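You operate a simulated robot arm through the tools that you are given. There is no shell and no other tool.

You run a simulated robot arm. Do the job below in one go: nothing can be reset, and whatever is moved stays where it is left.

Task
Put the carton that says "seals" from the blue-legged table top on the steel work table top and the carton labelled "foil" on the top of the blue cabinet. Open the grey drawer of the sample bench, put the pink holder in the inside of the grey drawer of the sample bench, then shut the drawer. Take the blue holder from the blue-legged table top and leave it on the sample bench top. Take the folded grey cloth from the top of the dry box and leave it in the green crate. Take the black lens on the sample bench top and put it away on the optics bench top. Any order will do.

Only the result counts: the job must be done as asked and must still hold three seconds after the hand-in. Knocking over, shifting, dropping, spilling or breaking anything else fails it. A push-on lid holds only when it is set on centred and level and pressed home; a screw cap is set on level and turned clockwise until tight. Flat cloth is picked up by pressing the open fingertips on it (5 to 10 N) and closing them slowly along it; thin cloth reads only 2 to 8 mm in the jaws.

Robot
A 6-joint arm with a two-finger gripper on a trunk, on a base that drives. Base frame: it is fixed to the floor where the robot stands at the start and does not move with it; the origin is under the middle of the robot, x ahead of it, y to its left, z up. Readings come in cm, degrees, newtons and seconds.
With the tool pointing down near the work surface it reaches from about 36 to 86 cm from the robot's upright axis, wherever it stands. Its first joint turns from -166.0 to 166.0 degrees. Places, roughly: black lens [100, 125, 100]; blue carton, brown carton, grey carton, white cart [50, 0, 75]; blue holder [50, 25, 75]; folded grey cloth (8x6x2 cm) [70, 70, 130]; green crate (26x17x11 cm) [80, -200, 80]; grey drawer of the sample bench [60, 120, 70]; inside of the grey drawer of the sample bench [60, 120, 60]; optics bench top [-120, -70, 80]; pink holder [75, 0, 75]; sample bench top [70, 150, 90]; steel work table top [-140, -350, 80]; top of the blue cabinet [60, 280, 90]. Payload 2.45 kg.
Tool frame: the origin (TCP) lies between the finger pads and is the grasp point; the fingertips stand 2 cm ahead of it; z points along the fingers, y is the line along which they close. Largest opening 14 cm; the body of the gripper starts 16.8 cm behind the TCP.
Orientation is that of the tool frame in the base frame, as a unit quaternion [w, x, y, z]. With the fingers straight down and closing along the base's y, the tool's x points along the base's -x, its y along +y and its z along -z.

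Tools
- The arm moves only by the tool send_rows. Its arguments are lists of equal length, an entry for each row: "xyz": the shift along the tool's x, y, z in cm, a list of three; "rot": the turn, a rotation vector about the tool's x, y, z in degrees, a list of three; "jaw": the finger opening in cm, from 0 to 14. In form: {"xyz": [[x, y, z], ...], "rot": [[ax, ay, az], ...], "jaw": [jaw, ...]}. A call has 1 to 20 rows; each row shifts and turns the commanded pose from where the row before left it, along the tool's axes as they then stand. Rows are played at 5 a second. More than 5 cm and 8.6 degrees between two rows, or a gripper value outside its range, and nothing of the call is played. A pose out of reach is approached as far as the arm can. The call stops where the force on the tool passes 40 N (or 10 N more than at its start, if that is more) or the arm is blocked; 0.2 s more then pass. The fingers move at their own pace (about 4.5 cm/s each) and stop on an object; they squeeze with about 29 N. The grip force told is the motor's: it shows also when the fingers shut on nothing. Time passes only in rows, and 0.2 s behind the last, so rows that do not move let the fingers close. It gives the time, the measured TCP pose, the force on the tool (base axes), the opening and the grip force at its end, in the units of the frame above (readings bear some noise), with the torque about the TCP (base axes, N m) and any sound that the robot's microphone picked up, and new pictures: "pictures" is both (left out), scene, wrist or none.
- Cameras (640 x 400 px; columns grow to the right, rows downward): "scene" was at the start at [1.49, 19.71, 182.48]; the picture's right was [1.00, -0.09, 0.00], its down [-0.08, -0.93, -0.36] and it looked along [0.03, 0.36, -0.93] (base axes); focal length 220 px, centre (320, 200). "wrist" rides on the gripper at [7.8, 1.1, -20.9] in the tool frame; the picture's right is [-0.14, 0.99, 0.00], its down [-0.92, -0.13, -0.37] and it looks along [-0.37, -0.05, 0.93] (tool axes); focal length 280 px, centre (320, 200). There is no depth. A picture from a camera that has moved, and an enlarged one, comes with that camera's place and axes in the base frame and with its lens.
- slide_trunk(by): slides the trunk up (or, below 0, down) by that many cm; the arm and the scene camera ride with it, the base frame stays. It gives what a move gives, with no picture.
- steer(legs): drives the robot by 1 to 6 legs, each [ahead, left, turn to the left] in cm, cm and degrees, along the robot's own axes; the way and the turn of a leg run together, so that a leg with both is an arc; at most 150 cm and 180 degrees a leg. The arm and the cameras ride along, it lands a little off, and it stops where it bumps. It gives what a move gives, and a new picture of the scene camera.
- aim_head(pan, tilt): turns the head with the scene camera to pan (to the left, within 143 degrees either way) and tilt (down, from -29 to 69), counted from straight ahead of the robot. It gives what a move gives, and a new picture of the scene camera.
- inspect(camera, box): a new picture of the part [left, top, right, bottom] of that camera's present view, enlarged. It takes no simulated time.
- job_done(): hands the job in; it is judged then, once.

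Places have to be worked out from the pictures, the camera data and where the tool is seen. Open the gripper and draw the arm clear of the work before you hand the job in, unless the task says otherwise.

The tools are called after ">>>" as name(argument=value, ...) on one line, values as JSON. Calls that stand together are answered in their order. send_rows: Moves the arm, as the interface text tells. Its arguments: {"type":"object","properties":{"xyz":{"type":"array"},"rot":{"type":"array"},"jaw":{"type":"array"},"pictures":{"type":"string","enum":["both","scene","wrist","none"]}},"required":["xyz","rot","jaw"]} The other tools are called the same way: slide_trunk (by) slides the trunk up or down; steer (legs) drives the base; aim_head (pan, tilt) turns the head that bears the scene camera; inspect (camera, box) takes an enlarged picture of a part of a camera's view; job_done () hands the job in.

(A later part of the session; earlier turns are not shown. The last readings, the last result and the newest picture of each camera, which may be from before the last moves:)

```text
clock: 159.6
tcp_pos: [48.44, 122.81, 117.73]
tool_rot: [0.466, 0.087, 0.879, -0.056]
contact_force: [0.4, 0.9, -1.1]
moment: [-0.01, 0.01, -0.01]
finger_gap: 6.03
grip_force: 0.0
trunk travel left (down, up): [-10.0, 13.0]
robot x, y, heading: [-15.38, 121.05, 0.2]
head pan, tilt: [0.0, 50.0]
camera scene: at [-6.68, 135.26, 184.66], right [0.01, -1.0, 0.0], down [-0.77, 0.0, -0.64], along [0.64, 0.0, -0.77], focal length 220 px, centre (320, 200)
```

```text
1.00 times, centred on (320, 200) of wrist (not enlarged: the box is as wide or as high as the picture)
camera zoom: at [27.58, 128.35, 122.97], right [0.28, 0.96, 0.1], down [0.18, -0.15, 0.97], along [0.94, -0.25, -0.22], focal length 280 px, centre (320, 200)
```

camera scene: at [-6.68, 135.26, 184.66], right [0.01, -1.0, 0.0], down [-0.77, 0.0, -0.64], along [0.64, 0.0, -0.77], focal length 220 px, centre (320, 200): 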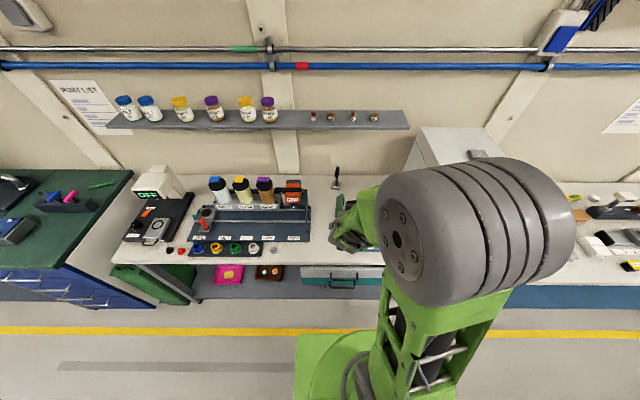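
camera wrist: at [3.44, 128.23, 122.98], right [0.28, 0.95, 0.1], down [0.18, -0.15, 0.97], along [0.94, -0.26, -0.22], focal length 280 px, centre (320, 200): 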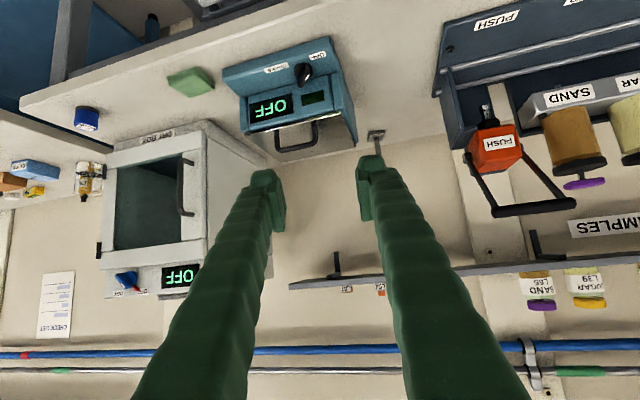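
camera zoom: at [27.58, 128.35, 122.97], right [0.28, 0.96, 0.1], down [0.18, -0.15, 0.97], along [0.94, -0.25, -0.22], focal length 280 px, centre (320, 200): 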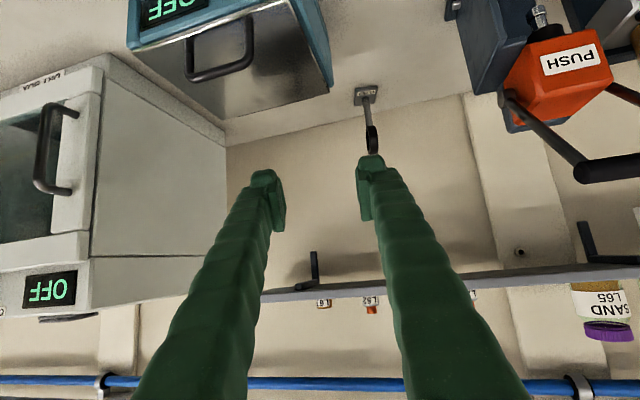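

The lens ring appears nearly edge-on from here. I zoom in to refine its orientation and position.

>>> inspect(camera="wrist", box=[330, 70, 410, 170])

>>> inspect(camera="scene", box=[310, 150, 370, 210])

```text
4.00 times, centred on (370, 120) of wrist
camera zoom: at [27.58, 128.35, 122.97], right [0.28, 0.96, 0.1], down [0.18, -0.15, 0.97], along [0.94, -0.25, -0.22], focal length 1122 px, centre (120, 520)
```

zoom: 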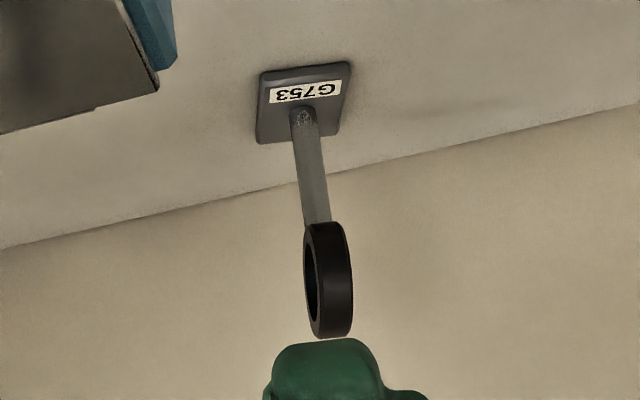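

```text
6.67 times, centred on (340, 180) of scene
camera zoom: at [-6.68, 135.26, 184.66], right [0.01, -1.0, 0.0], down [-0.77, 0.0, -0.64], along [0.64, 0.0, -0.77], focal length 1463 px, centre (187, 333)
```

zoom: 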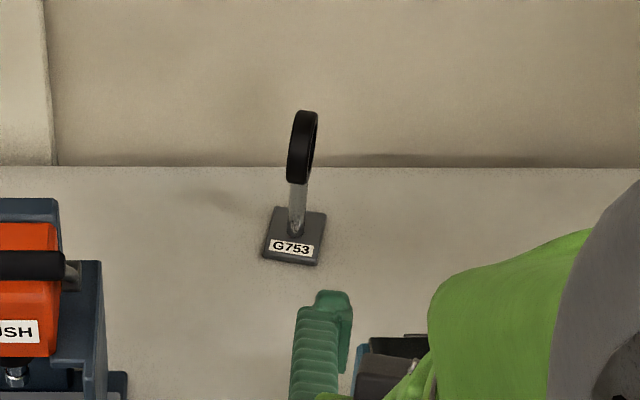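

Both views agree on the ring centre near (87.1, 125.3, 97.9) and its 12° turn matches the tool. I move to a pre-grasp point 9 cm short of it along the tool axis.

>>> send_rows(xyz=[[-0.4, 1.0, 2.5], [-0.5, 1.2, 3.7], [-0.5, 1.2, 3.7], [-0.5, 1.2, 3.7], [-0.5, 1.2, 3.7], [-0.5, 1.2, 3.7], [-0.5, 1.2, 3.7], [-0.5, 1.2, 3.7], [-0.5, 1.2, 3.0], [-0.06, 0.2, 1.67], [0, 0, 0]], rot=[[0, 0, 0], [0, 0, 0], [0, 0, 0], [0, 0, 0], [0, 0, 0], [0, 0, 0], [0, 0, 0], [0, 0, 0], [0, 0, 0], [0, 0, 0], [0, 0, 0]], jaw=[6, 6, 6, 6, 6, 6, 6, 6, 6, 6, 6], pictures="both")

>>> inspect(camera="wrist", box=[220, 80, 420, 240])

```text
clock: 162.0
tcp_pos: [79.86, 126.98, 102.78]
tool_rot: [0.466, 0.088, 0.879, -0.056]
contact_force: [0.6, 0.1, 0.0]
moment: [-0.02, -0.02, -0.02]
finger_gap: 6.02
grip_force: 0.1
trunk travel left (down, up): [-10.0, 13.0]
robot x, y, heading: [-15.36, 121.26, 0.5]
head pan, tilt: [0.0, 50.0]
camera scene: at [-6.82, 135.26, 184.68], right [0.01, -1.0, 0.0], down [-0.77, 0.0, -0.64], along [0.64, 0.0, -0.77], focal length 220 px, centre (320, 200)
camera wrist: at [58.82, 132.45, 107.96], right [0.28, 0.96, 0.1], down [0.18, -0.15, 0.97], along [0.94, -0.25, -0.22], focal length 280 px, centre (320, 200)
```

scene: 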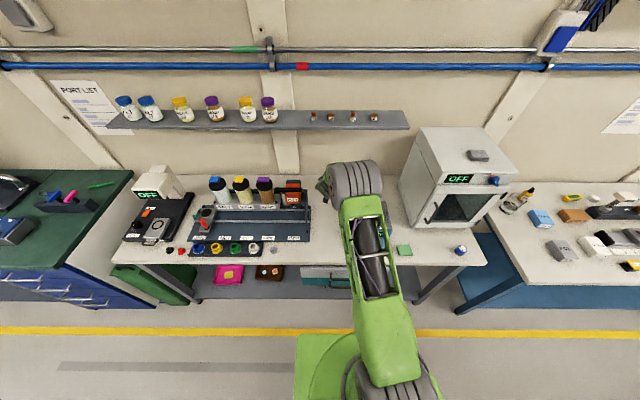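
wrist: 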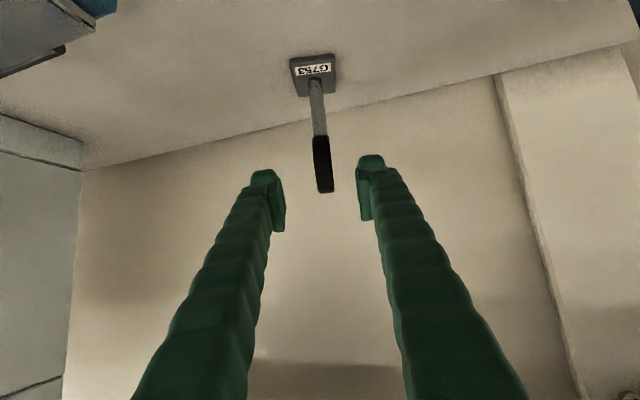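

```text
2.50 times, centred on (320, 160) of wrist
camera zoom: at [58.82, 132.45, 107.96], right [0.28, 0.96, 0.1], down [0.18, -0.15, 0.97], along [0.94, -0.25, -0.22], focal length 701 px, centre (320, 300)
```

zoom: 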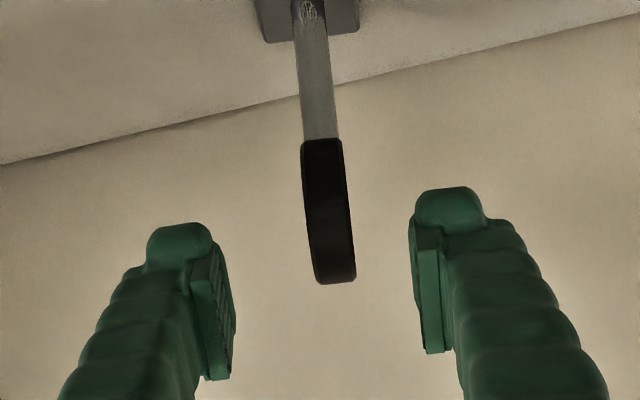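

The ring is centred edge-on between the open fingers, only 0.35 cm to one side. I shift, advance 9 cm along the tool axis, and check before closing.

>>> send_rows(xyz=[[0, 0.3, 1.5], [0, 0, 2.0], [0, 0, 2.0], [0, 0, 1.5], [0, 0, 1.0], [0, 0, 0.8], [0, 0, 0]], rot=[[0, 0, 0], [0, 0, 0], [0, 0, 0], [0, 0, 0], [0, 0, 0], [0, 0, 0], [0, 0, 0]], jaw=[6, 6, 6, 6, 6, 6, 6], pictures="wrist")

>>> inspect(camera="wrist", box=[220, 80, 420, 240])

```text
clock: 163.6
tcp_pos: [87.02, 125.64, 97.92]
tool_rot: [0.467, 0.087, 0.878, -0.056]
contact_force: [-0.6, 0.6, 0.1]
moment: [-0.01, 0.0, 0.02]
finger_gap: 6.0
grip_force: 0.0
trunk travel left (down, up): [-10.0, 13.0]
robot x, y, heading: [-15.28, 121.06, 0.2]
head pan, tilt: [0.0, 50.0]
camera wrist: at [66.04, 131.17, 103.06], right [0.28, 0.96, 0.1], down [0.18, -0.15, 0.97], along [0.94, -0.25, -0.22], focal length 280 px, centre (320, 200)
```

wrist: 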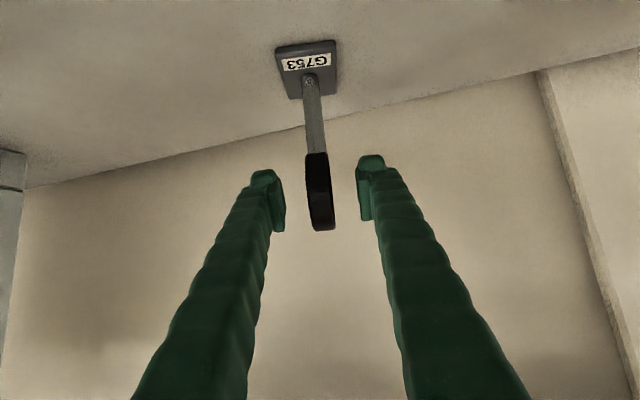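

```text
2.50 times, centred on (320, 160) of wrist
camera zoom: at [66.04, 131.17, 103.06], right [0.28, 0.96, 0.1], down [0.18, -0.15, 0.97], along [0.94, -0.25, -0.22], focal length 701 px, centre (320, 300)
```

zoom: 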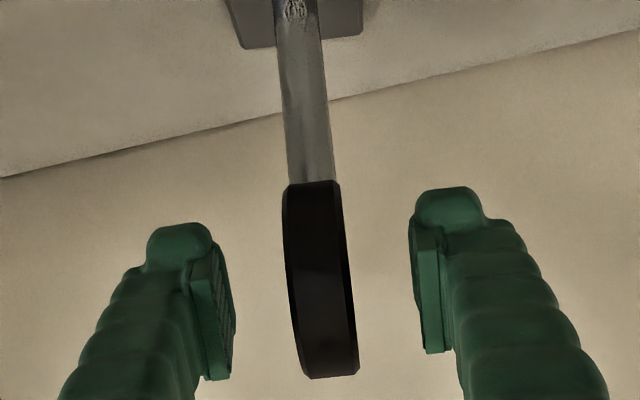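

The ring is centred at the TCP. I close the jaws on it and hold.

>>> send_rows(xyz=[[0, 0, 0], [0, 0, 0], [0, 0, 0], [0, 0, 0], [0, 0, 0], [0, 0, 0], [0, 0, 0], [0, 0, 0]], rot=[[0, 0, 0], [0, 0, 0], [0, 0, 0], [0, 0, 0], [0, 0, 0], [0, 0, 0], [0, 0, 0], [0, 0, 0]], jaw=[5, 4, 3, 2, 1, 0, 0, 0], pictures="wrist")

>>> inspect(camera="wrist", box=[220, 80, 420, 240])

```text
clock: 165.4
tcp_pos: [86.94, 125.62, 97.85]
tool_rot: [0.466, 0.087, 0.879, -0.056]
contact_force: [-0.2, 0.3, 0.4]
moment: [0.13, 0.02, 0.01]
finger_gap: 1.7
grip_force: 29.2
trunk travel left (down, up): [-10.0, 13.0]
robot x, y, heading: [-15.44, 121.28, 0.4]
head pan, tilt: [0.0, 50.0]
camera wrist: at [66.04, 131.19, 103.05], right [0.28, 0.96, 0.1], down [0.18, -0.15, 0.97], along [0.94, -0.25, -0.22], focal length 280 px, centre (320, 200)
```

wrist: 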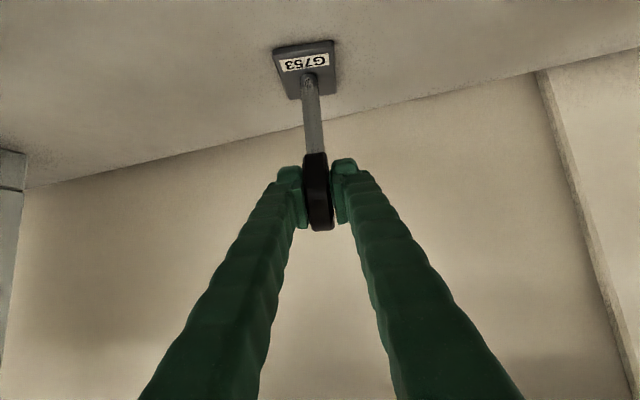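

```text
2.50 times, centred on (320, 160) of wrist
camera zoom: at [66.04, 131.19, 103.05], right [0.28, 0.96, 0.1], down [0.18, -0.15, 0.97], along [0.94, -0.25, -0.22], focal length 701 px, centre (320, 300)
```

zoom: 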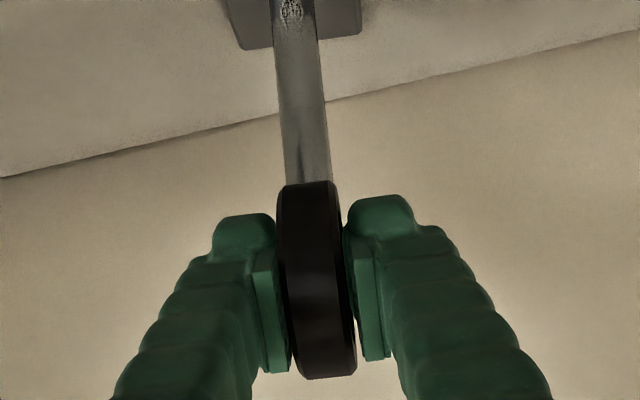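

The jaws hold the ring at 1.7 cm. I lift it straight up slowly and check that it comes along.

>>> send_rows(xyz=[[-0.17, 0, -0.11], [-0.25, 0, -0.17], [-0.33, 0, -0.22], [-0.42, 0, -0.28], [-0.42, 0, -0.28], [-0.5, 0, -0.33], [-0.5, 0, -0.33], [-0.58, 0, -0.39], [-0.58, 0, -0.39], [-0.58, 0, -0.39]], rot=[[0, 0, 0], [0, 0, 0], [0, 0, 0], [0, 0, 0], [0, 0, 0], [0, 0, 0], [0, 0, 0], [0, 0, 0], [0, 0, 0], [0, 0, 0]], jaw=[0, 0, 0, 0, 0, 0, 0, 0, 0, 0], pictures="both")

```text
clock: 167.6
tcp_pos: [87.13, 125.71, 103.09]
tool_rot: [0.466, 0.087, 0.879, -0.056]
contact_force: [0.5, 0.2, -3.2]
moment: [0.03, 0.02, -0.02]
finger_gap: 1.72
grip_force: 28.9
trunk travel left (down, up): [-10.0, 13.0]
robot x, y, heading: [-15.41, 120.74, 0.5]
head pan, tilt: [0.0, 50.0]
camera scene: at [-6.79, 135.26, 184.67], right [0.01, -1.0, 0.0], down [-0.77, 0.0, -0.64], along [0.64, 0.0, -0.77], focal length 220 px, centre (320, 200)
camera wrist: at [66.13, 131.24, 108.29], right [0.28, 0.96, 0.1], down [0.18, -0.15, 0.97], along [0.94, -0.25, -0.22], focal length 280 px, centre (320, 200)
```

scene: 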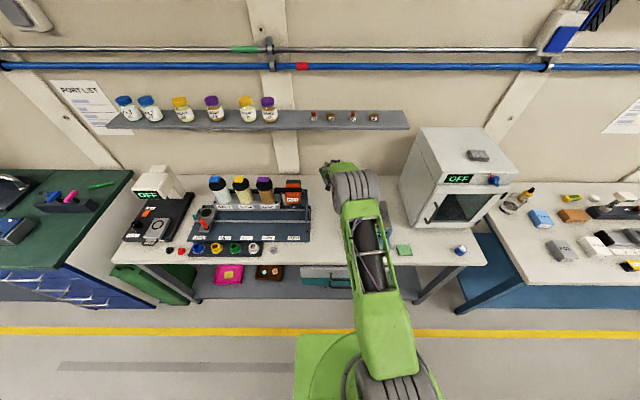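
wrist: 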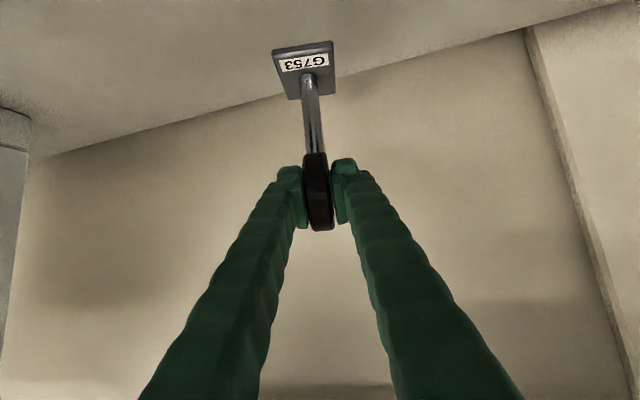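

The lens is lifted and hanging level, with its foot about 5 cm above the bench. I draw it back toward the robot while rising.

>>> send_rows(xyz=[[-0.4, 0, -0.27], [-0.4, 0, -0.27], [0.1, -0.2, -1.1], [0.4, -0.3, -1.4], [0.6, -0.43, -1.95], [0.6, -0.43, -1.95], [0.6, -0.43, -1.95], [0.6, -0.43, -1.95], [0.6, -0.43, -1.95], [0.6, -0.43, -1.95], [0.6, -0.43, -1.95], [0.6, -0.43, -1.95], [0.6, -0.43, -1.95], [0.6, -0.43, -1.95], [0.6, -0.43, -1.95], [0.6, -0.43, -1.95], [0.6, -0.43, -1.95], [0.4, -0.3, -1.3], [0.2, -0.15, -0.7], [0, 0, 0]], rot=[[0, 0, 0], [0, 0, 0], [0, 0, 0], [0, 0, 0], [0, 0, 0], [0, 0, 0], [0, 0, 0], [0, 0, 0], [0, 0, 0], [0, 0, 0], [0, 0, 0], [0, 0, 0], [0, 0, 0], [0, 0, 0], [0, 0, 0], [0, 0, 0], [0, 0, 0], [0, 0, 0], [0, 0, 0], [0, 0, 0]], jaw=[0, 0, 0, 0, 0, 0, 0, 0, 0, 0, 0, 0, 0, 0, 0, 0, 0, 0, 0, 0], pictures="both")

```text
clock: 171.8
tcp_pos: [56.64, 125.68, 113.51]
tool_rot: [0.465, 0.087, 0.879, -0.055]
contact_force: [0.3, -0.7, -2.0]
moment: [-0.02, 0.0, 0.0]
finger_gap: 1.69
grip_force: 28.8
trunk travel left (down, up): [-10.0, 13.0]
robot x, y, heading: [-15.82, 121.28, 0.2]
head pan, tilt: [0.0, 50.0]
camera scene: at [-6.78, 135.26, 184.67], right [0.01, -1.0, 0.0], down [-0.77, 0.0, -0.64], along [0.64, 0.0, -0.77], focal length 220 px, centre (320, 200)
camera wrist: at [35.7, 131.16, 118.65], right [0.28, 0.96, 0.1], down [0.18, -0.15, 0.97], along [0.94, -0.25, -0.22], focal length 280 px, centre (320, 200)
```

scene: 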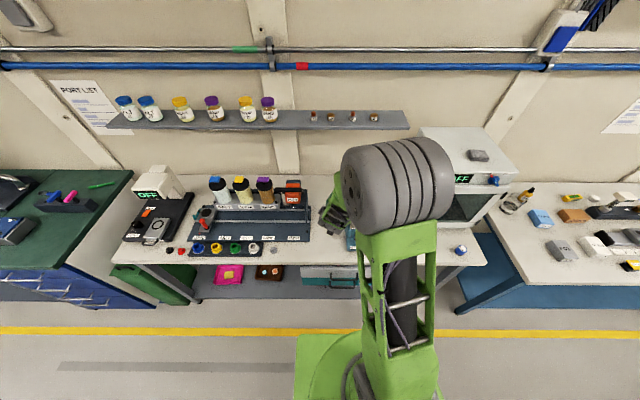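
wrist: 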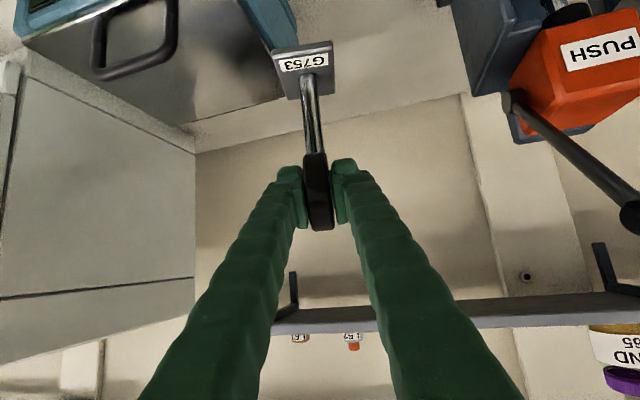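

The lens is held steady. I raise it another 6 cm for clearance, then drive back from the bench and right along the aisle to level with the blue-legged table.

>>> send_rows(xyz=[[-0.5, 0, -0.33], [-0.83, 0, -0.56], [-0.83, 0, -0.56], [-0.83, 0, -0.56], [-0.83, 0, -0.56], [-0.83, 0, -0.56], [-0.4, 0, -0.3], [0, 0, 0]], rot=[[0, 0, 0], [0, 0, 0], [0, 0, 0], [0, 0, 0], [0, 0, 0], [0, 0, 0], [0, 0, 0], [0, 0, 0]], jaw=[0, 0, 0, 0, 0, 0, 0, 0], pictures="none")

>>> steer(legs=[[-14, 0, 0], [0, -125, 0]])

>>> aim_head(pan=-143, tilt=45)

>>> inspect(camera="wrist", box=[0, 0, 640, 400])

```text
clock: 173.6
tcp_pos: [56.78, 125.77, 119.65]
tool_rot: [0.467, 0.088, 0.878, -0.056]
contact_force: [0.3, 0.5, -2.6]
moment: [0.01, -0.01, 0.0]
finger_gap: 1.72
grip_force: 28.9
trunk travel left (down, up): [-10.0, 13.0]
robot x, y, heading: [-15.43, 121.51, 0.3]
head pan, tilt: [0.0, 50.0]
```

```text
clock: 185.7
tcp_pos: [42.65, 0.09, 119.59]
tool_rot: [0.465, 0.094, 0.878, -0.06]
contact_force: [1.1, -0.3, -2.7]
moment: [0.02, -0.01, 0.01]
finger_gap: 1.69
grip_force: 28.8
trunk travel left (down, up): [-10.0, 13.0]
robot x, y, heading: [-29.35, -3.56, -0.5]
head pan, tilt: [0.0, 50.0]
camera scene: at [-20.73, 10.6, 184.67], right [-0.01, -1.0, 0.0], down [-0.77, 0.01, -0.64], along [0.64, -0.01, -0.77], focal length 220 px, centre (320, 200)
```

scene: 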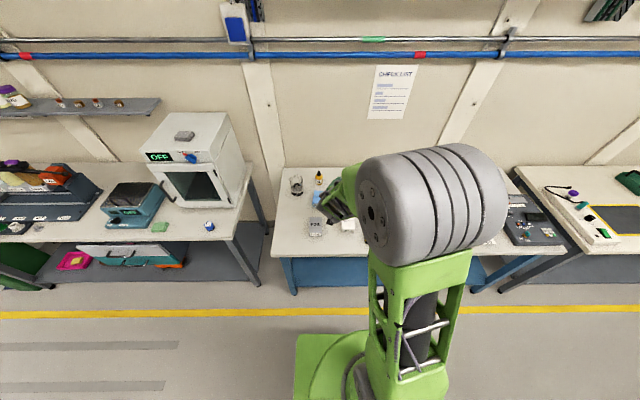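

```text
clock: 187.9
tcp_pos: [42.63, -0.06, 119.64]
tool_rot: [0.465, 0.095, 0.878, -0.059]
contact_force: [-0.3, -0.8, -3.2]
moment: [-0.01, 0.04, -0.02]
finger_gap: 1.68
grip_force: 28.8
trunk travel left (down, up): [-10.0, 13.0]
robot x, y, heading: [-29.66, -3.6, -0.6]
head pan, tilt: [-143.0, 45.0]
camera scene: at [-34.97, 5.85, 185.36], right [-0.59, 0.8, 0.0], down [0.57, 0.42, -0.71], along [-0.57, -0.42, -0.71], focal length 220 px, centre (320, 200)
```

scene: 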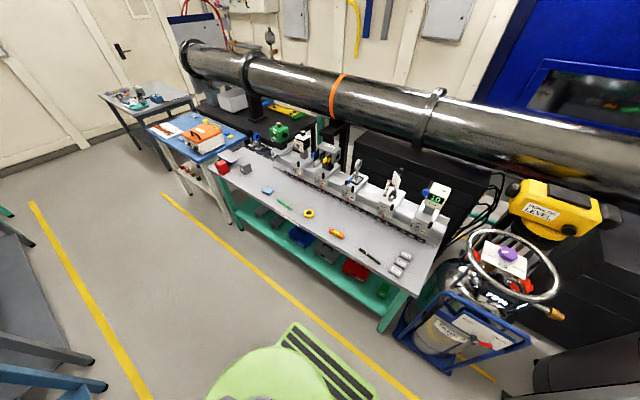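

```text
1.00 times, centred on (320, 200) of wrist (not enlarged: the box is as wide or as high as the picture)
camera zoom: at [21.75, 6.01, 124.78], right [0.29, 0.95, 0.1], down [0.18, -0.16, 0.97], along [0.94, -0.27, -0.22], focal length 280 px, centre (320, 200)
```

zoom: 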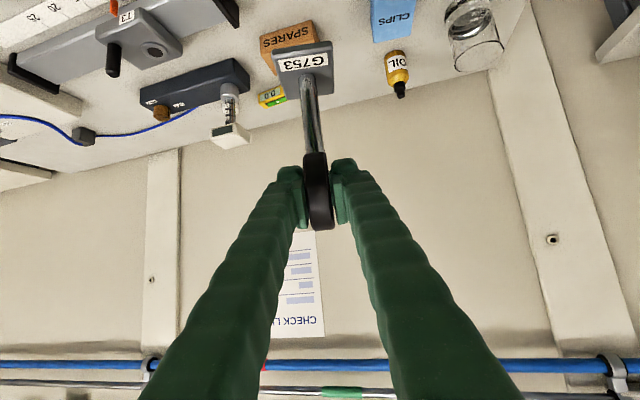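

>>> inspect(camera="scene", box=[210, 110, 470, 320])

>>> inspect(camera="scene", box=[200, 110, 330, 220])

```text
1.90 times, centred on (340, 215) of scene
camera zoom: at [-34.97, 5.85, 185.36], right [-0.59, 0.8, 0.0], down [0.57, 0.42, -0.71], along [-0.57, -0.42, -0.71], focal length 418 px, centre (282, 171)
```

zoom: 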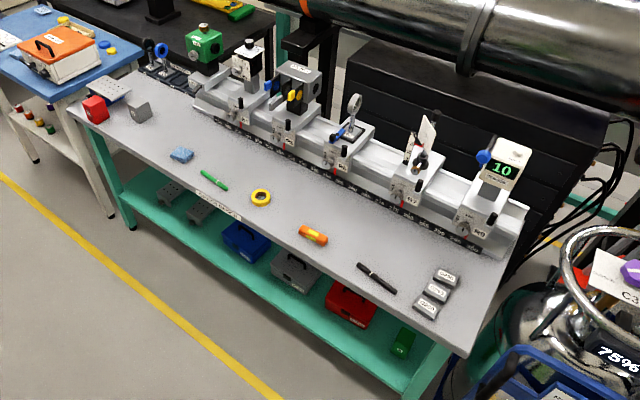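

```text
3.64 times, centred on (265, 165) of scene
camera zoom: at [-34.97, 5.85, 185.36], right [-0.59, 0.8, 0.0], down [0.57, 0.42, -0.71], along [-0.57, -0.42, -0.71], focal length 798 px, centre (520, 327)
```

zoom: 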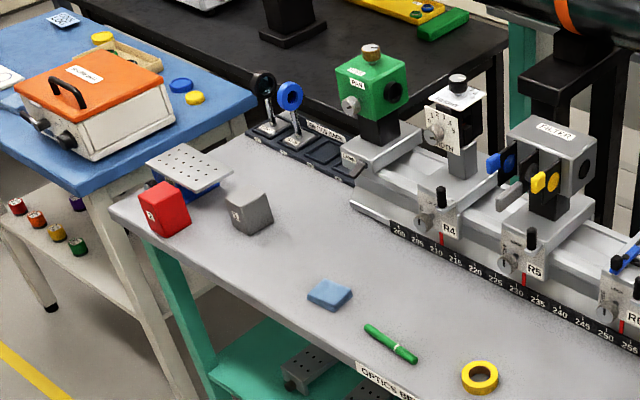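

The optics bench has a clear area near (-115, -45) between the tape, the orange tool and the rail. I drive to y≈-45 and turn right 180° in place to face it, with the lens held high.

>>> steer(legs=[[0, -41, 0.5], [0, 0, -90], [0, 0, -90]])

>>> aim_head(pan=0, tilt=50)

>>> inspect(camera="wrist", box=[0, 0, 640, 400])

```text
clock: 199.8
tcp_pos: [-102.13, -47.21, 119.65]
tool_rot: [-0.065, 0.877, -0.104, -0.464]
contact_force: [-0.2, 0.8, -3.6]
moment: [-0.01, -0.04, -0.02]
finger_gap: 1.7
grip_force: 28.4
trunk travel left (down, up): [-10.0, 13.0]
robot x, y, heading: [-29.91, -44.77, 178.2]
head pan, tilt: [-143.0, 45.0]
camera scene: at [-24.74, -54.28, 185.36], right [0.58, -0.82, 0.0], down [-0.58, -0.41, -0.71], along [0.58, 0.41, -0.71], focal length 220 px, centre (320, 200)
```

scene: 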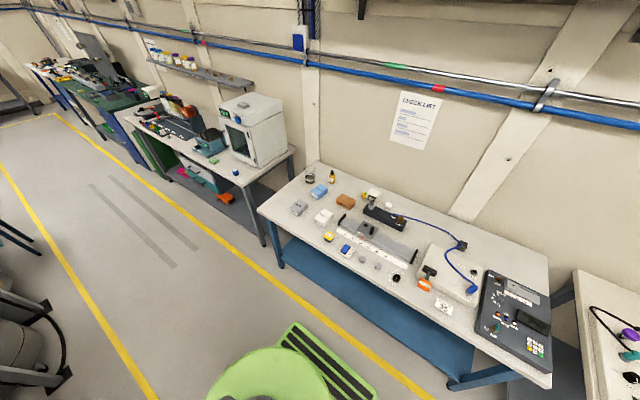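

```text
clock: 202.1
tcp_pos: [-102.13, -47.25, 119.59]
tool_rot: [-0.064, 0.877, -0.104, -0.465]
contact_force: [-0.1, -0.4, -1.7]
moment: [-0.06, -0.03, 0.01]
finger_gap: 1.68
grip_force: 28.8
trunk travel left (down, up): [-10.0, 13.0]
robot x, y, heading: [-30.32, -45.02, 178.2]
head pan, tilt: [0.0, 50.0]
camera scene: at [-39.08, -58.72, 184.67], right [0.03, 1.0, 0.0], down [0.77, -0.02, -0.64], along [-0.64, 0.02, -0.77], focal length 220 px, centre (320, 200)
```

scene: 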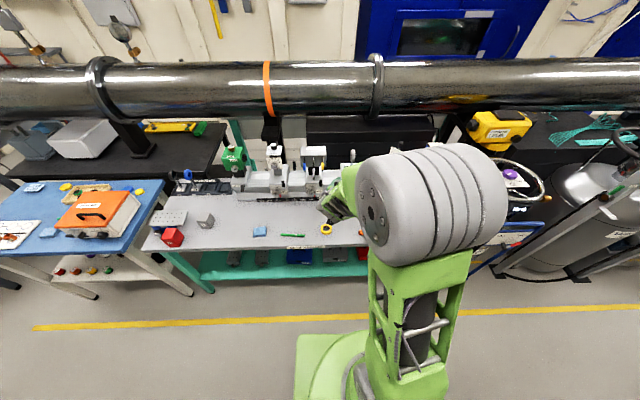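

```text
1.00 times, centred on (320, 200) of wrist (not enlarged: the box is as wide or as high as the picture)
camera zoom: at [-81.38, -53.6, 124.78], right [-0.31, -0.94, 0.1], down [-0.18, 0.16, 0.97], along [-0.93, 0.29, -0.22], focal length 280 px, centre (320, 200)
```

zoom: 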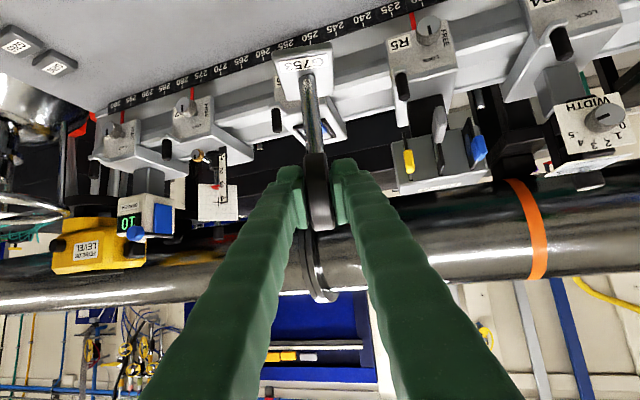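

The robot faces the optics bench at heading 178°, lens at (-102, -47). Triangulating the tape puts the bench top near z≈83 and the rail front near x≈-125.5, so I move the lens over (-114.5, -45).

>>> send_rows(xyz=[[-0.6, 0.12, 0.9], [-1.2, 0.22, 1.75], [-1.2, 0.22, 1.75], [-1.2, 0.22, 1.75], [-1.2, 0.22, 1.75], [-1.0, 0.2, 1.5], [-0.6, 0.12, 0.9], [0, 0, 0]], rot=[[0, 0, 0], [0, 0, 0], [0, 0, 0], [0, 0, 0], [0, 0, 0], [0, 0, 0], [0, 0, 0], [0, 0, 0]], jaw=[0, 0, 0, 0, 0, 0, 0, 0], pictures="both")

```text
clock: 203.9
tcp_pos: [-114.56, -45.33, 119.66]
tool_rot: [-0.065, 0.877, -0.104, -0.465]
contact_force: [0.5, -0.4, -2.7]
moment: [0.01, 0.01, -0.01]
finger_gap: 1.69
grip_force: 29.3
trunk travel left (down, up): [-10.0, 13.0]
robot x, y, heading: [-30.16, -45.26, 178.2]
head pan, tilt: [0.0, 50.0]
camera scene: at [-39.08, -58.73, 184.67], right [0.03, 1.0, 0.0], down [0.77, -0.02, -0.64], along [-0.64, 0.02, -0.77], focal length 220 px, centre (320, 200)
camera wrist: at [-93.78, -51.86, 124.89], right [-0.31, -0.94, 0.1], down [-0.18, 0.16, 0.97], along [-0.93, 0.29, -0.22], focal length 280 px, centre (320, 200)
```

scene: 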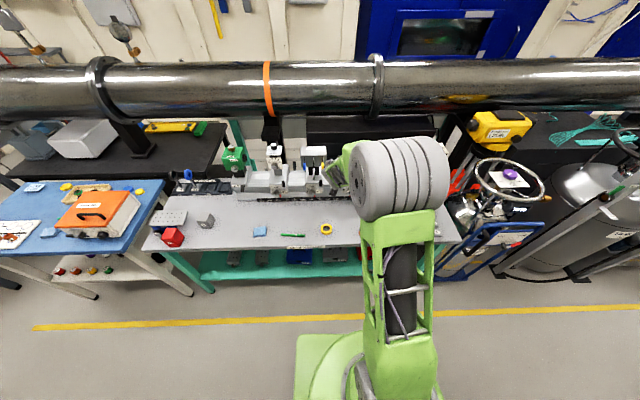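
wrist: 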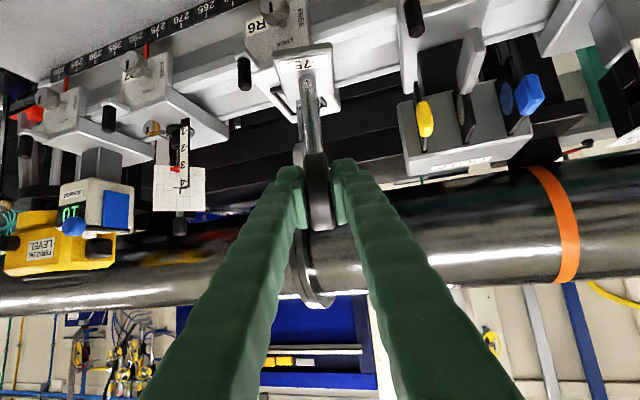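

The lens hangs about 10 cm in front of the rail carriages, which is clear. I lower it about 18 cm.

>>> send_rows(xyz=[[0.6, 0.01, 0.4], [1.2, 0.02, 0.8], [1.66, 0.03, 1.12], [1.66, 0.03, 1.12], [1.66, 0.03, 1.12], [1.66, 0.03, 1.12], [1.66, 0.03, 1.12], [1.66, 0.03, 1.12], [1.66, 0.03, 1.12], [1.2, 0.02, 0.8], [0.6, 0.01, 0.4], [0, 0, 0]], rot=[[0, 0, 0], [0, 0, 0], [0, 0, 0], [0, 0, 0], [0, 0, 0], [0, 0, 0], [0, 0, 0], [0, 0, 0], [0, 0, 0], [0, 0, 0], [0, 0, 0], [0, 0, 0]], jaw=[0, 0, 0, 0, 0, 0, 0, 0, 0, 0, 0, 0], pictures="both")

>>> inspect(camera="scene", box=[220, 130, 440, 270])

```text
clock: 206.5
tcp_pos: [-114.54, -45.5, 101.25]
tool_rot: [-0.065, 0.877, -0.104, -0.465]
contact_force: [0.4, 0.3, -3.1]
moment: [-0.04, 0.01, 0.0]
finger_gap: 1.69
grip_force: 28.7
trunk travel left (down, up): [-10.0, 13.0]
robot x, y, heading: [-29.85, -45.07, 178.1]
head pan, tilt: [0.0, 50.0]
camera scene: at [-39.08, -58.73, 184.67], right [0.03, 1.0, 0.0], down [0.77, -0.02, -0.64], along [-0.64, 0.02, -0.77], focal length 220 px, centre (320, 200)
camera wrist: at [-93.76, -51.93, 106.38], right [-0.31, -0.94, 0.1], down [-0.18, 0.16, 0.97], along [-0.93, 0.29, -0.22], focal length 280 px, centre (320, 200)
```

scene: 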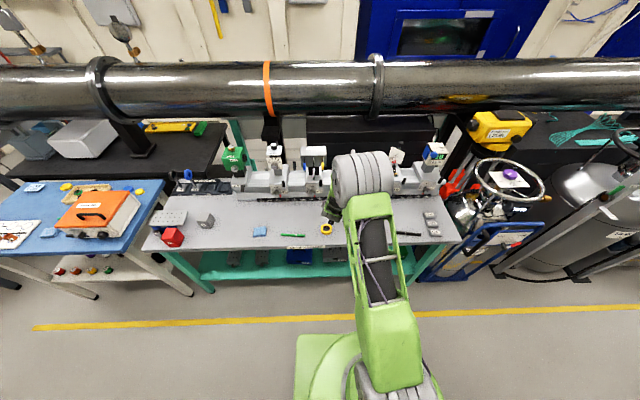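
wrist: 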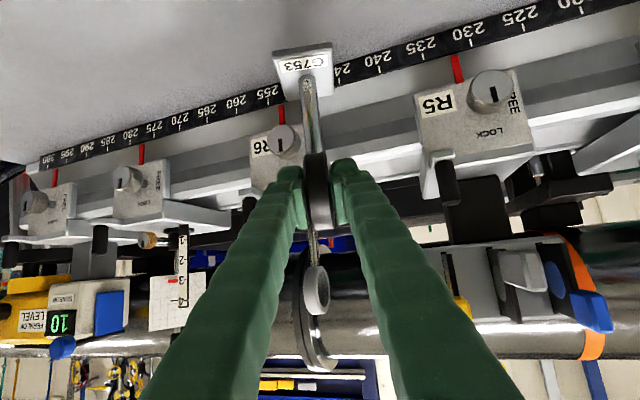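

```text
2.86 times, centred on (330, 200) of scene
camera zoom: at [-39.08, -58.73, 184.67], right [0.03, 1.0, 0.0], down [0.77, -0.02, -0.64], along [-0.64, 0.02, -0.77], focal length 627 px, centre (291, 200)
```

zoom: 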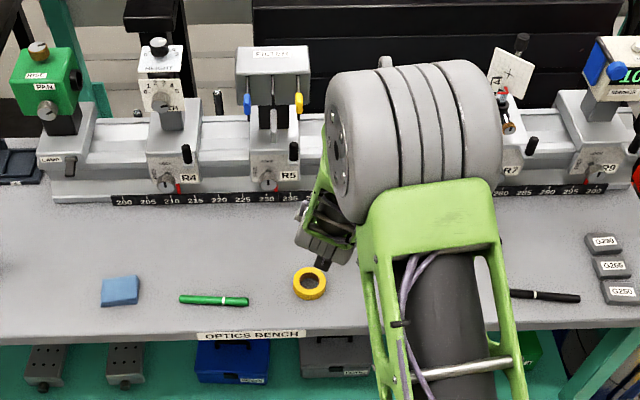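

The foot is over clear bench in front of the scale. I lower in small steps until it touches.

>>> send_rows(xyz=[[0.41, 0.008, 0.28], [0.41, 0.008, 0.28], [0.41, 0.008, 0.28], [0.33, 0.006, 0.22], [0.33, 0.006, 0.22], [0.25, 0.005, 0.17], [0.25, 0.005, 0.17], [0.25, 0.005, 0.17], [0.25, 0.005, 0.17], [0.25, 0.005, 0.17], [0.25, 0.005, 0.17], [0.25, 0.005, 0.17], [0.25, 0.005, 0.17], [0.25, 0.005, 0.17], [0.25, 0.005, 0.17], [0.25, 0.005, 0.17]], rot=[[0, 0, 0], [0, 0, 0], [0, 0, 0], [0, 0, 0], [0, 0, 0], [0, 0, 0], [0, 0, 0], [0, 0, 0], [0, 0, 0], [0, 0, 0], [0, 0, 0], [0, 0, 0], [0, 0, 0], [0, 0, 0], [0, 0, 0], [0, 0, 0]], jaw=[0, 0, 0, 0, 0, 0, 0, 0, 0, 0, 0, 0, 0, 0, 0, 0], pictures="wrist")

```text
clock: 209.9
tcp_pos: [-114.71, -45.55, 95.57]
tool_rot: [-0.064, 0.877, -0.104, -0.464]
contact_force: [0.4, 0.0, -2.1]
moment: [-0.01, -0.02, -0.01]
finger_gap: 1.71
grip_force: 28.7
trunk travel left (down, up): [-10.0, 13.0]
robot x, y, heading: [-30.31, -45.59, 178.3]
head pan, tilt: [0.0, 50.0]
camera wrist: at [-93.78, -51.96, 100.81], right [-0.31, -0.94, 0.1], down [-0.18, 0.16, 0.97], along [-0.93, 0.29, -0.22], focal length 280 px, centre (320, 200)
```

wrist: 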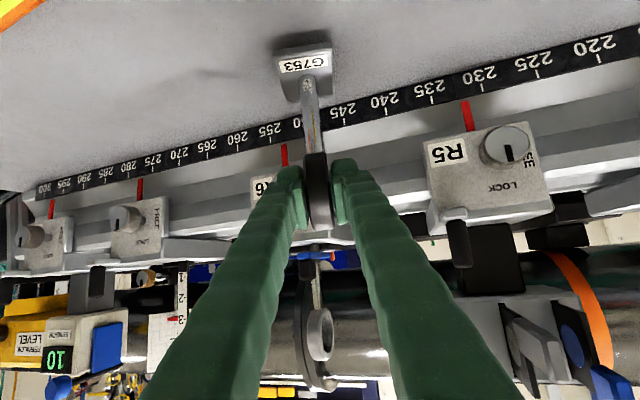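

The foot is close to the surface with a shadow under it, but no contact yet. I continue lowering.

>>> send_rows(xyz=[[0.2, 0.004, 0.135], [0.2, 0.004, 0.135], [0.2, 0.004, 0.135], [0.2, 0.004, 0.135], [0.2, 0.004, 0.135], [0.2, 0.004, 0.135], [0.2, 0.004, 0.135], [0.2, 0.004, 0.135], [0.2, 0.004, 0.135], [0.2, 0.004, 0.135], [0.2, 0.004, 0.135], [0.2, 0.004, 0.135]], rot=[[0, 0, 0], [0, 0, 0], [0, 0, 0], [0, 0, 0], [0, 0, 0], [0, 0, 0], [0, 0, 0], [0, 0, 0], [0, 0, 0], [0, 0, 0], [0, 0, 0], [0, 0, 0]], jaw=[0, 0, 0, 0, 0, 0, 0, 0, 0, 0, 0, 0], pictures="wrist")

```text
clock: 212.5
tcp_pos: [-114.61, -45.46, 93.1]
tool_rot: [-0.065, 0.876, -0.104, -0.467]
contact_force: [-3.7, 4.9, 23.8]
moment: [0.11, 0.26, 0.05]
finger_gap: 1.71
grip_force: 28.7
trunk travel left (down, up): [-10.0, 13.0]
robot x, y, heading: [-29.73, -44.96, 178.2]
head pan, tilt: [0.0, 50.0]
camera wrist: at [-93.84, -51.8, 98.12], right [-0.31, -0.94, 0.1], down [-0.17, 0.16, 0.97], along [-0.93, 0.29, -0.21], focal length 280 px, centre (320, 200)
```

wrist: 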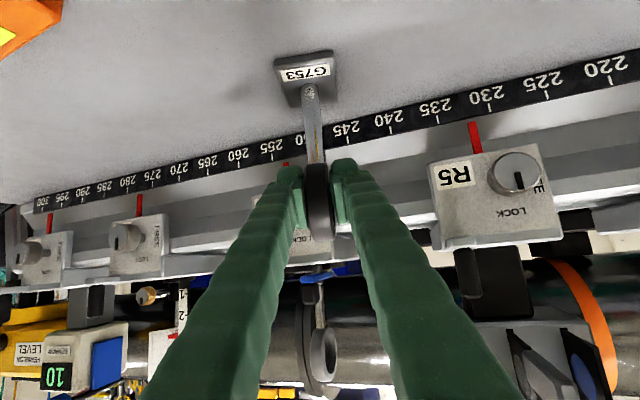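

The foot is now pressed on the bench with about 24 N. I ease up a fraction to unload it and read the force.

>>> send_rows(xyz=[[-0.12, 0, -0.08], [-0.12, 0, -0.08], [0, 0, 0]], rot=[[0, 0, 0], [0, 0, 0], [0, 0, 0]], jaw=[0, 0, 0], pictures="wrist")

>>> inspect(camera="wrist", box=[230, 20, 410, 160])

```text
clock: 213.3
tcp_pos: [-114.47, -45.45, 93.02]
tool_rot: [-0.064, 0.877, -0.104, -0.465]
contact_force: [-4.4, 2.8, 12.4]
moment: [0.03, 0.57, -0.06]
finger_gap: 1.69
grip_force: 29.0
trunk travel left (down, up): [-10.0, 13.0]
robot x, y, heading: [-29.85, -45.39, 178.2]
head pan, tilt: [0.0, 50.0]
camera wrist: at [-93.71, -51.86, 98.24], right [-0.31, -0.94, 0.1], down [-0.18, 0.16, 0.97], along [-0.93, 0.29, -0.22], focal length 280 px, centre (320, 200)
```

wrist: 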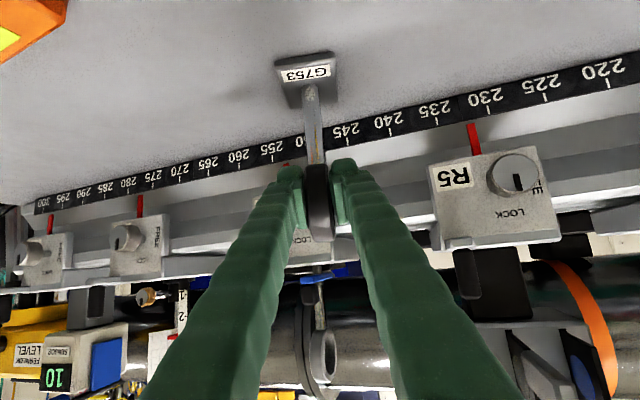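

```text
2.86 times, centred on (320, 90) of wrist
camera zoom: at [-93.71, -51.86, 98.24], right [-0.31, -0.94, 0.1], down [-0.18, 0.16, 0.97], along [-0.93, 0.29, -0.22], focal length 801 px, centre (320, 514)
```

zoom: 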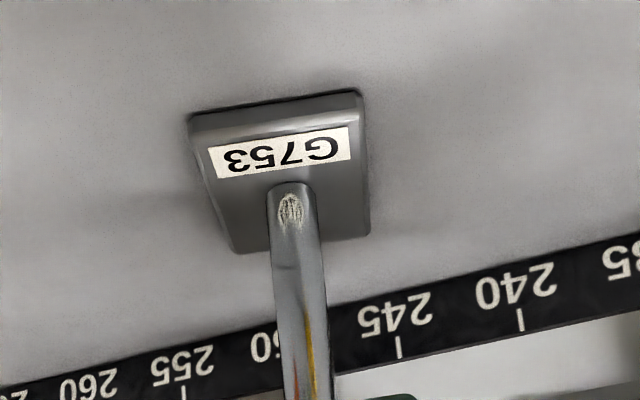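

About 12 N remains. I ease up another 0.15 cm and then open the jaws slowly in place.

>>> send_rows(xyz=[[-0.1, 0, -0.07], [0, 0, 0], [0, 0, 0], [0, 0, 0], [0, 0, 0], [0, 0, 0]], rot=[[0, 0, 0], [0, 0, 0], [0, 0, 0], [0, 0, 0], [0, 0, 0], [0, 0, 0]], jaw=[0, 0, 1.8, 2.3, 3, 4], pictures="wrist")

>>> inspect(camera="wrist", box=[220, 20, 420, 240])

```text
clock: 214.7
tcp_pos: [-114.61, -45.32, 93.19]
tool_rot: [-0.065, 0.877, -0.105, -0.464]
contact_force: [-0.3, 0.1, -0.1]
moment: [0.07, 0.01, 0.01]
finger_gap: 4.0
grip_force: 0.0
trunk travel left (down, up): [-10.0, 13.0]
robot x, y, heading: [-29.85, -45.46, 178.2]
head pan, tilt: [0.0, 50.0]
camera wrist: at [-93.8, -51.81, 98.36], right [-0.31, -0.94, 0.1], down [-0.18, 0.16, 0.97], along [-0.93, 0.29, -0.22], focal length 280 px, centre (320, 200)
```

wrist: 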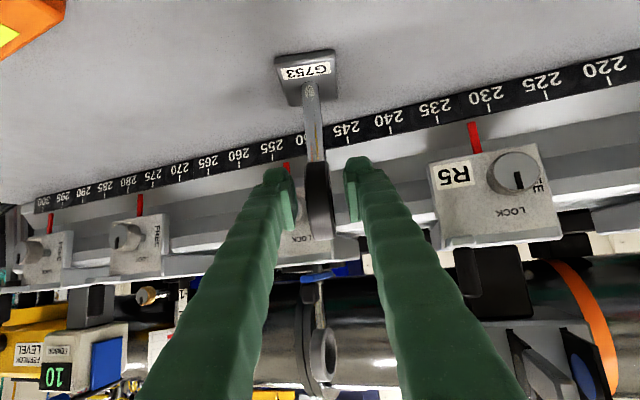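

```text
1.82 times, centred on (320, 130) of wrist
camera zoom: at [-93.8, -51.81, 98.36], right [-0.31, -0.94, 0.1], down [-0.18, 0.16, 0.97], along [-0.93, 0.29, -0.22], focal length 510 px, centre (320, 327)
```

zoom: 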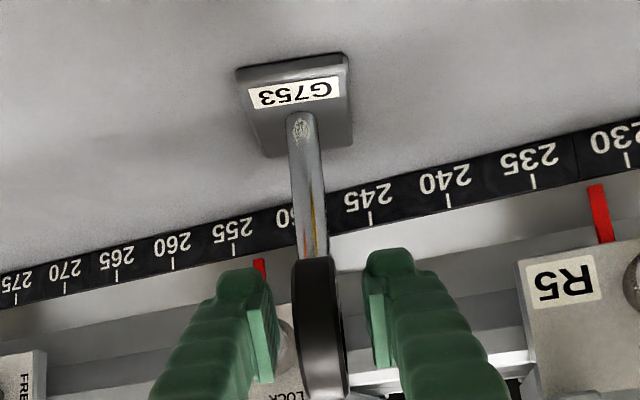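

The lens stands on its own with the jaws open. I withdraw straight back along the tool axis and rise clear.

>>> send_rows(xyz=[[0, 0, -0.8], [0, 0, -1.5], [0, 0, -2.5], [0, 0, -3.5], [0, 0, -4], [-2, 0, -3.5], [-3, 0, -3], [-3, 0, -3]], rot=[[0, 0, 0], [0, 0, 0], [0, 0, 0], [0, 0, 0], [0, 0, 0], [0, 0, 0], [0, 0, 0], [0, 0, 0]], jaw=[4, 4, 4, 4, 4, 6, 6, 6], pictures="both")

>>> inspect(camera="scene", box=[220, 130, 440, 270])

```text
clock: 216.5
tcp_pos: [-101.4, -48.89, 112.2]
tool_rot: [-0.065, 0.876, -0.104, -0.466]
contact_force: [0.6, 0.1, -0.8]
moment: [0.01, 0.03, 0.03]
finger_gap: 6.01
grip_force: 0.0
trunk travel left (down, up): [-10.0, 13.0]
robot x, y, heading: [-30.17, -45.18, 178.1]
head pan, tilt: [0.0, 50.0]
camera scene: at [-38.94, -58.71, 184.68], right [0.03, 1.0, 0.0], down [0.77, -0.02, -0.64], along [-0.64, 0.02, -0.77], focal length 220 px, centre (320, 200)
camera wrist: at [-80.55, -55.3, 117.41], right [-0.31, -0.94, 0.1], down [-0.18, 0.16, 0.97], along [-0.93, 0.29, -0.22], focal length 280 px, centre (320, 200)
```

scene: 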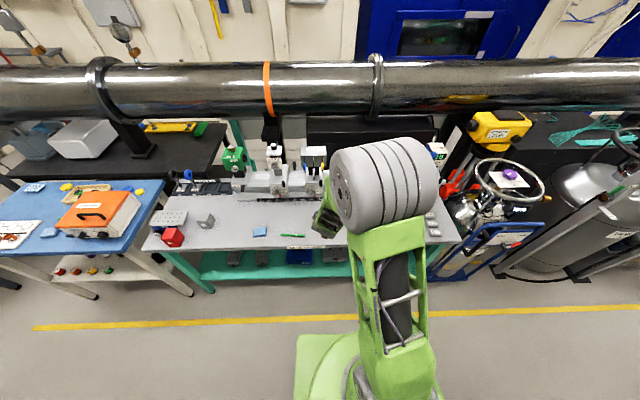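
wrist: 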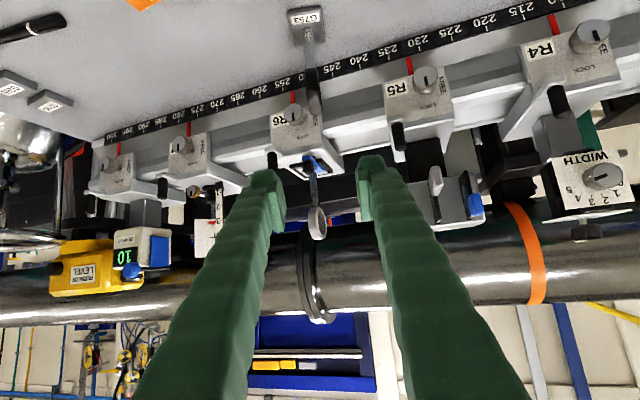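

```text
2.86 times, centred on (330, 200) of scene
camera zoom: at [-38.94, -58.71, 184.68], right [0.03, 1.0, 0.0], down [0.77, -0.02, -0.64], along [-0.64, 0.02, -0.77], focal length 627 px, centre (291, 200)
```

zoom: 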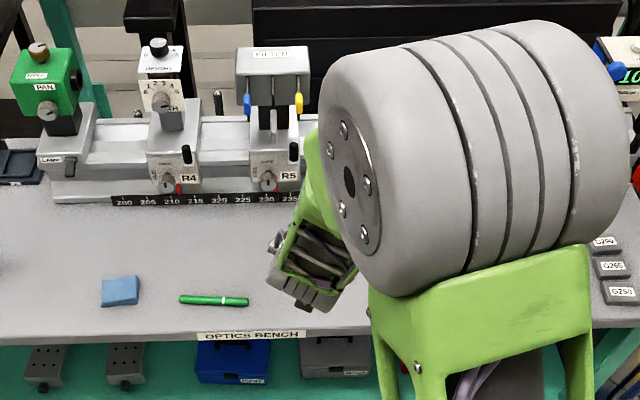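

The lens G753 stands on the optics bench in front of the rail. I bring the tool back to straight down and undo the yaw before turning around.

>>> send_rows(xyz=[[0, 0, 0], [0, 0, 0], [0, 0, 0], [0, 0, 0], [0, 0, 0], [0, 0, 0], [0, 0, 0], [0, 0, 0], [0, 0, 0]], rot=[[0, 8, 0], [0, 8, 0], [0, 8, 0], [0, 8, 0], [0, 8, 0], [0, 8, 0], [0, 8, 0], [0, 0, -5.75], [0, 0, -5.75]], jaw=[8, 8, 10, 10, 12, 12, 12, 12, 12], pictures="none")

>>> send_rows(xyz=[[3, 0, -2], [4, 0, -2], [4, 0, -2]], rot=[[0, 0, 0], [0, 0, 0], [0, 0, 0]], jaw=[12, 12, 12], pictures="both")

```text
clock: 218.5
tcp_pos: [-101.51, -48.51, 112.04]
tool_rot: [-0.02, 0.999, -0.026, -0.024]
contact_force: [-0.4, 0.2, -0.4]
moment: [-0.03, 0.01, -0.01]
finger_gap: 12.0
grip_force: 0.1
out of reach, approached as far as the arm can: row 3
trunk travel left (down, up): [-10.0, 13.0]
robot x, y, heading: [-29.93, -44.83, 178.5]
head pan, tilt: [0.0, 50.0]
```

```text
clock: 219.3
tcp_pos: [-90.05, -49.4, 117.49]
tool_rot: [-0.02, 0.999, -0.027, -0.025]
contact_force: [1.5, -0.7, 0.3]
moment: [0.04, 0.0, 0.0]
finger_gap: 11.98
grip_force: 0.1
trunk travel left (down, up): [-10.0, 13.0]
robot x, y, heading: [-29.99, -45.26, 178.4]
head pan, tilt: [0.0, 50.0]
camera scene: at [-38.9, -58.73, 184.69], right [0.03, 1.0, 0.0], down [0.76, -0.02, -0.64], along [-0.64, 0.02, -0.77], focal length 220 px, centre (320, 200)
camera wrist: at [-81.28, -51.83, 137.84], right [-0.19, -0.98, -0.03], down [-0.89, 0.16, 0.42], along [-0.41, 0.11, -0.91], focal length 280 px, centre (320, 200)
```

scene: 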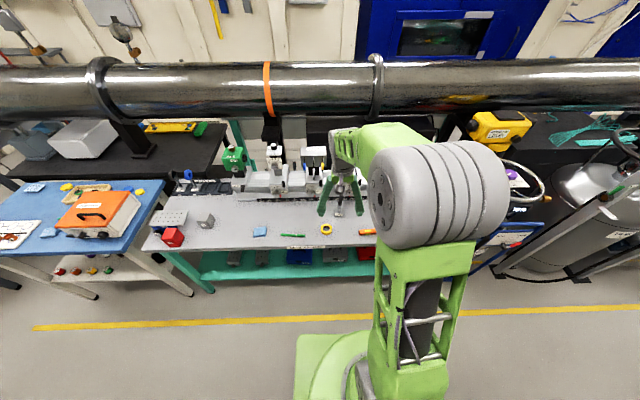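
wrist: 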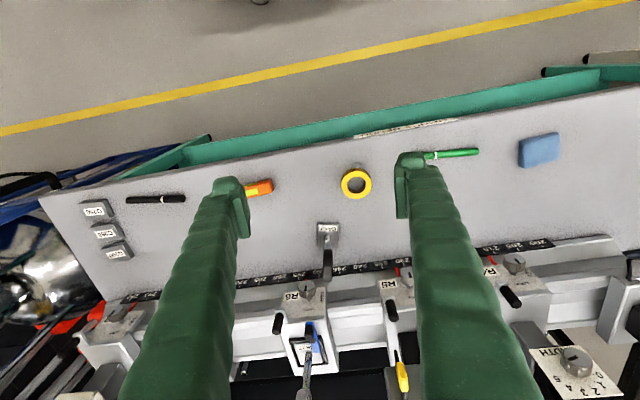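

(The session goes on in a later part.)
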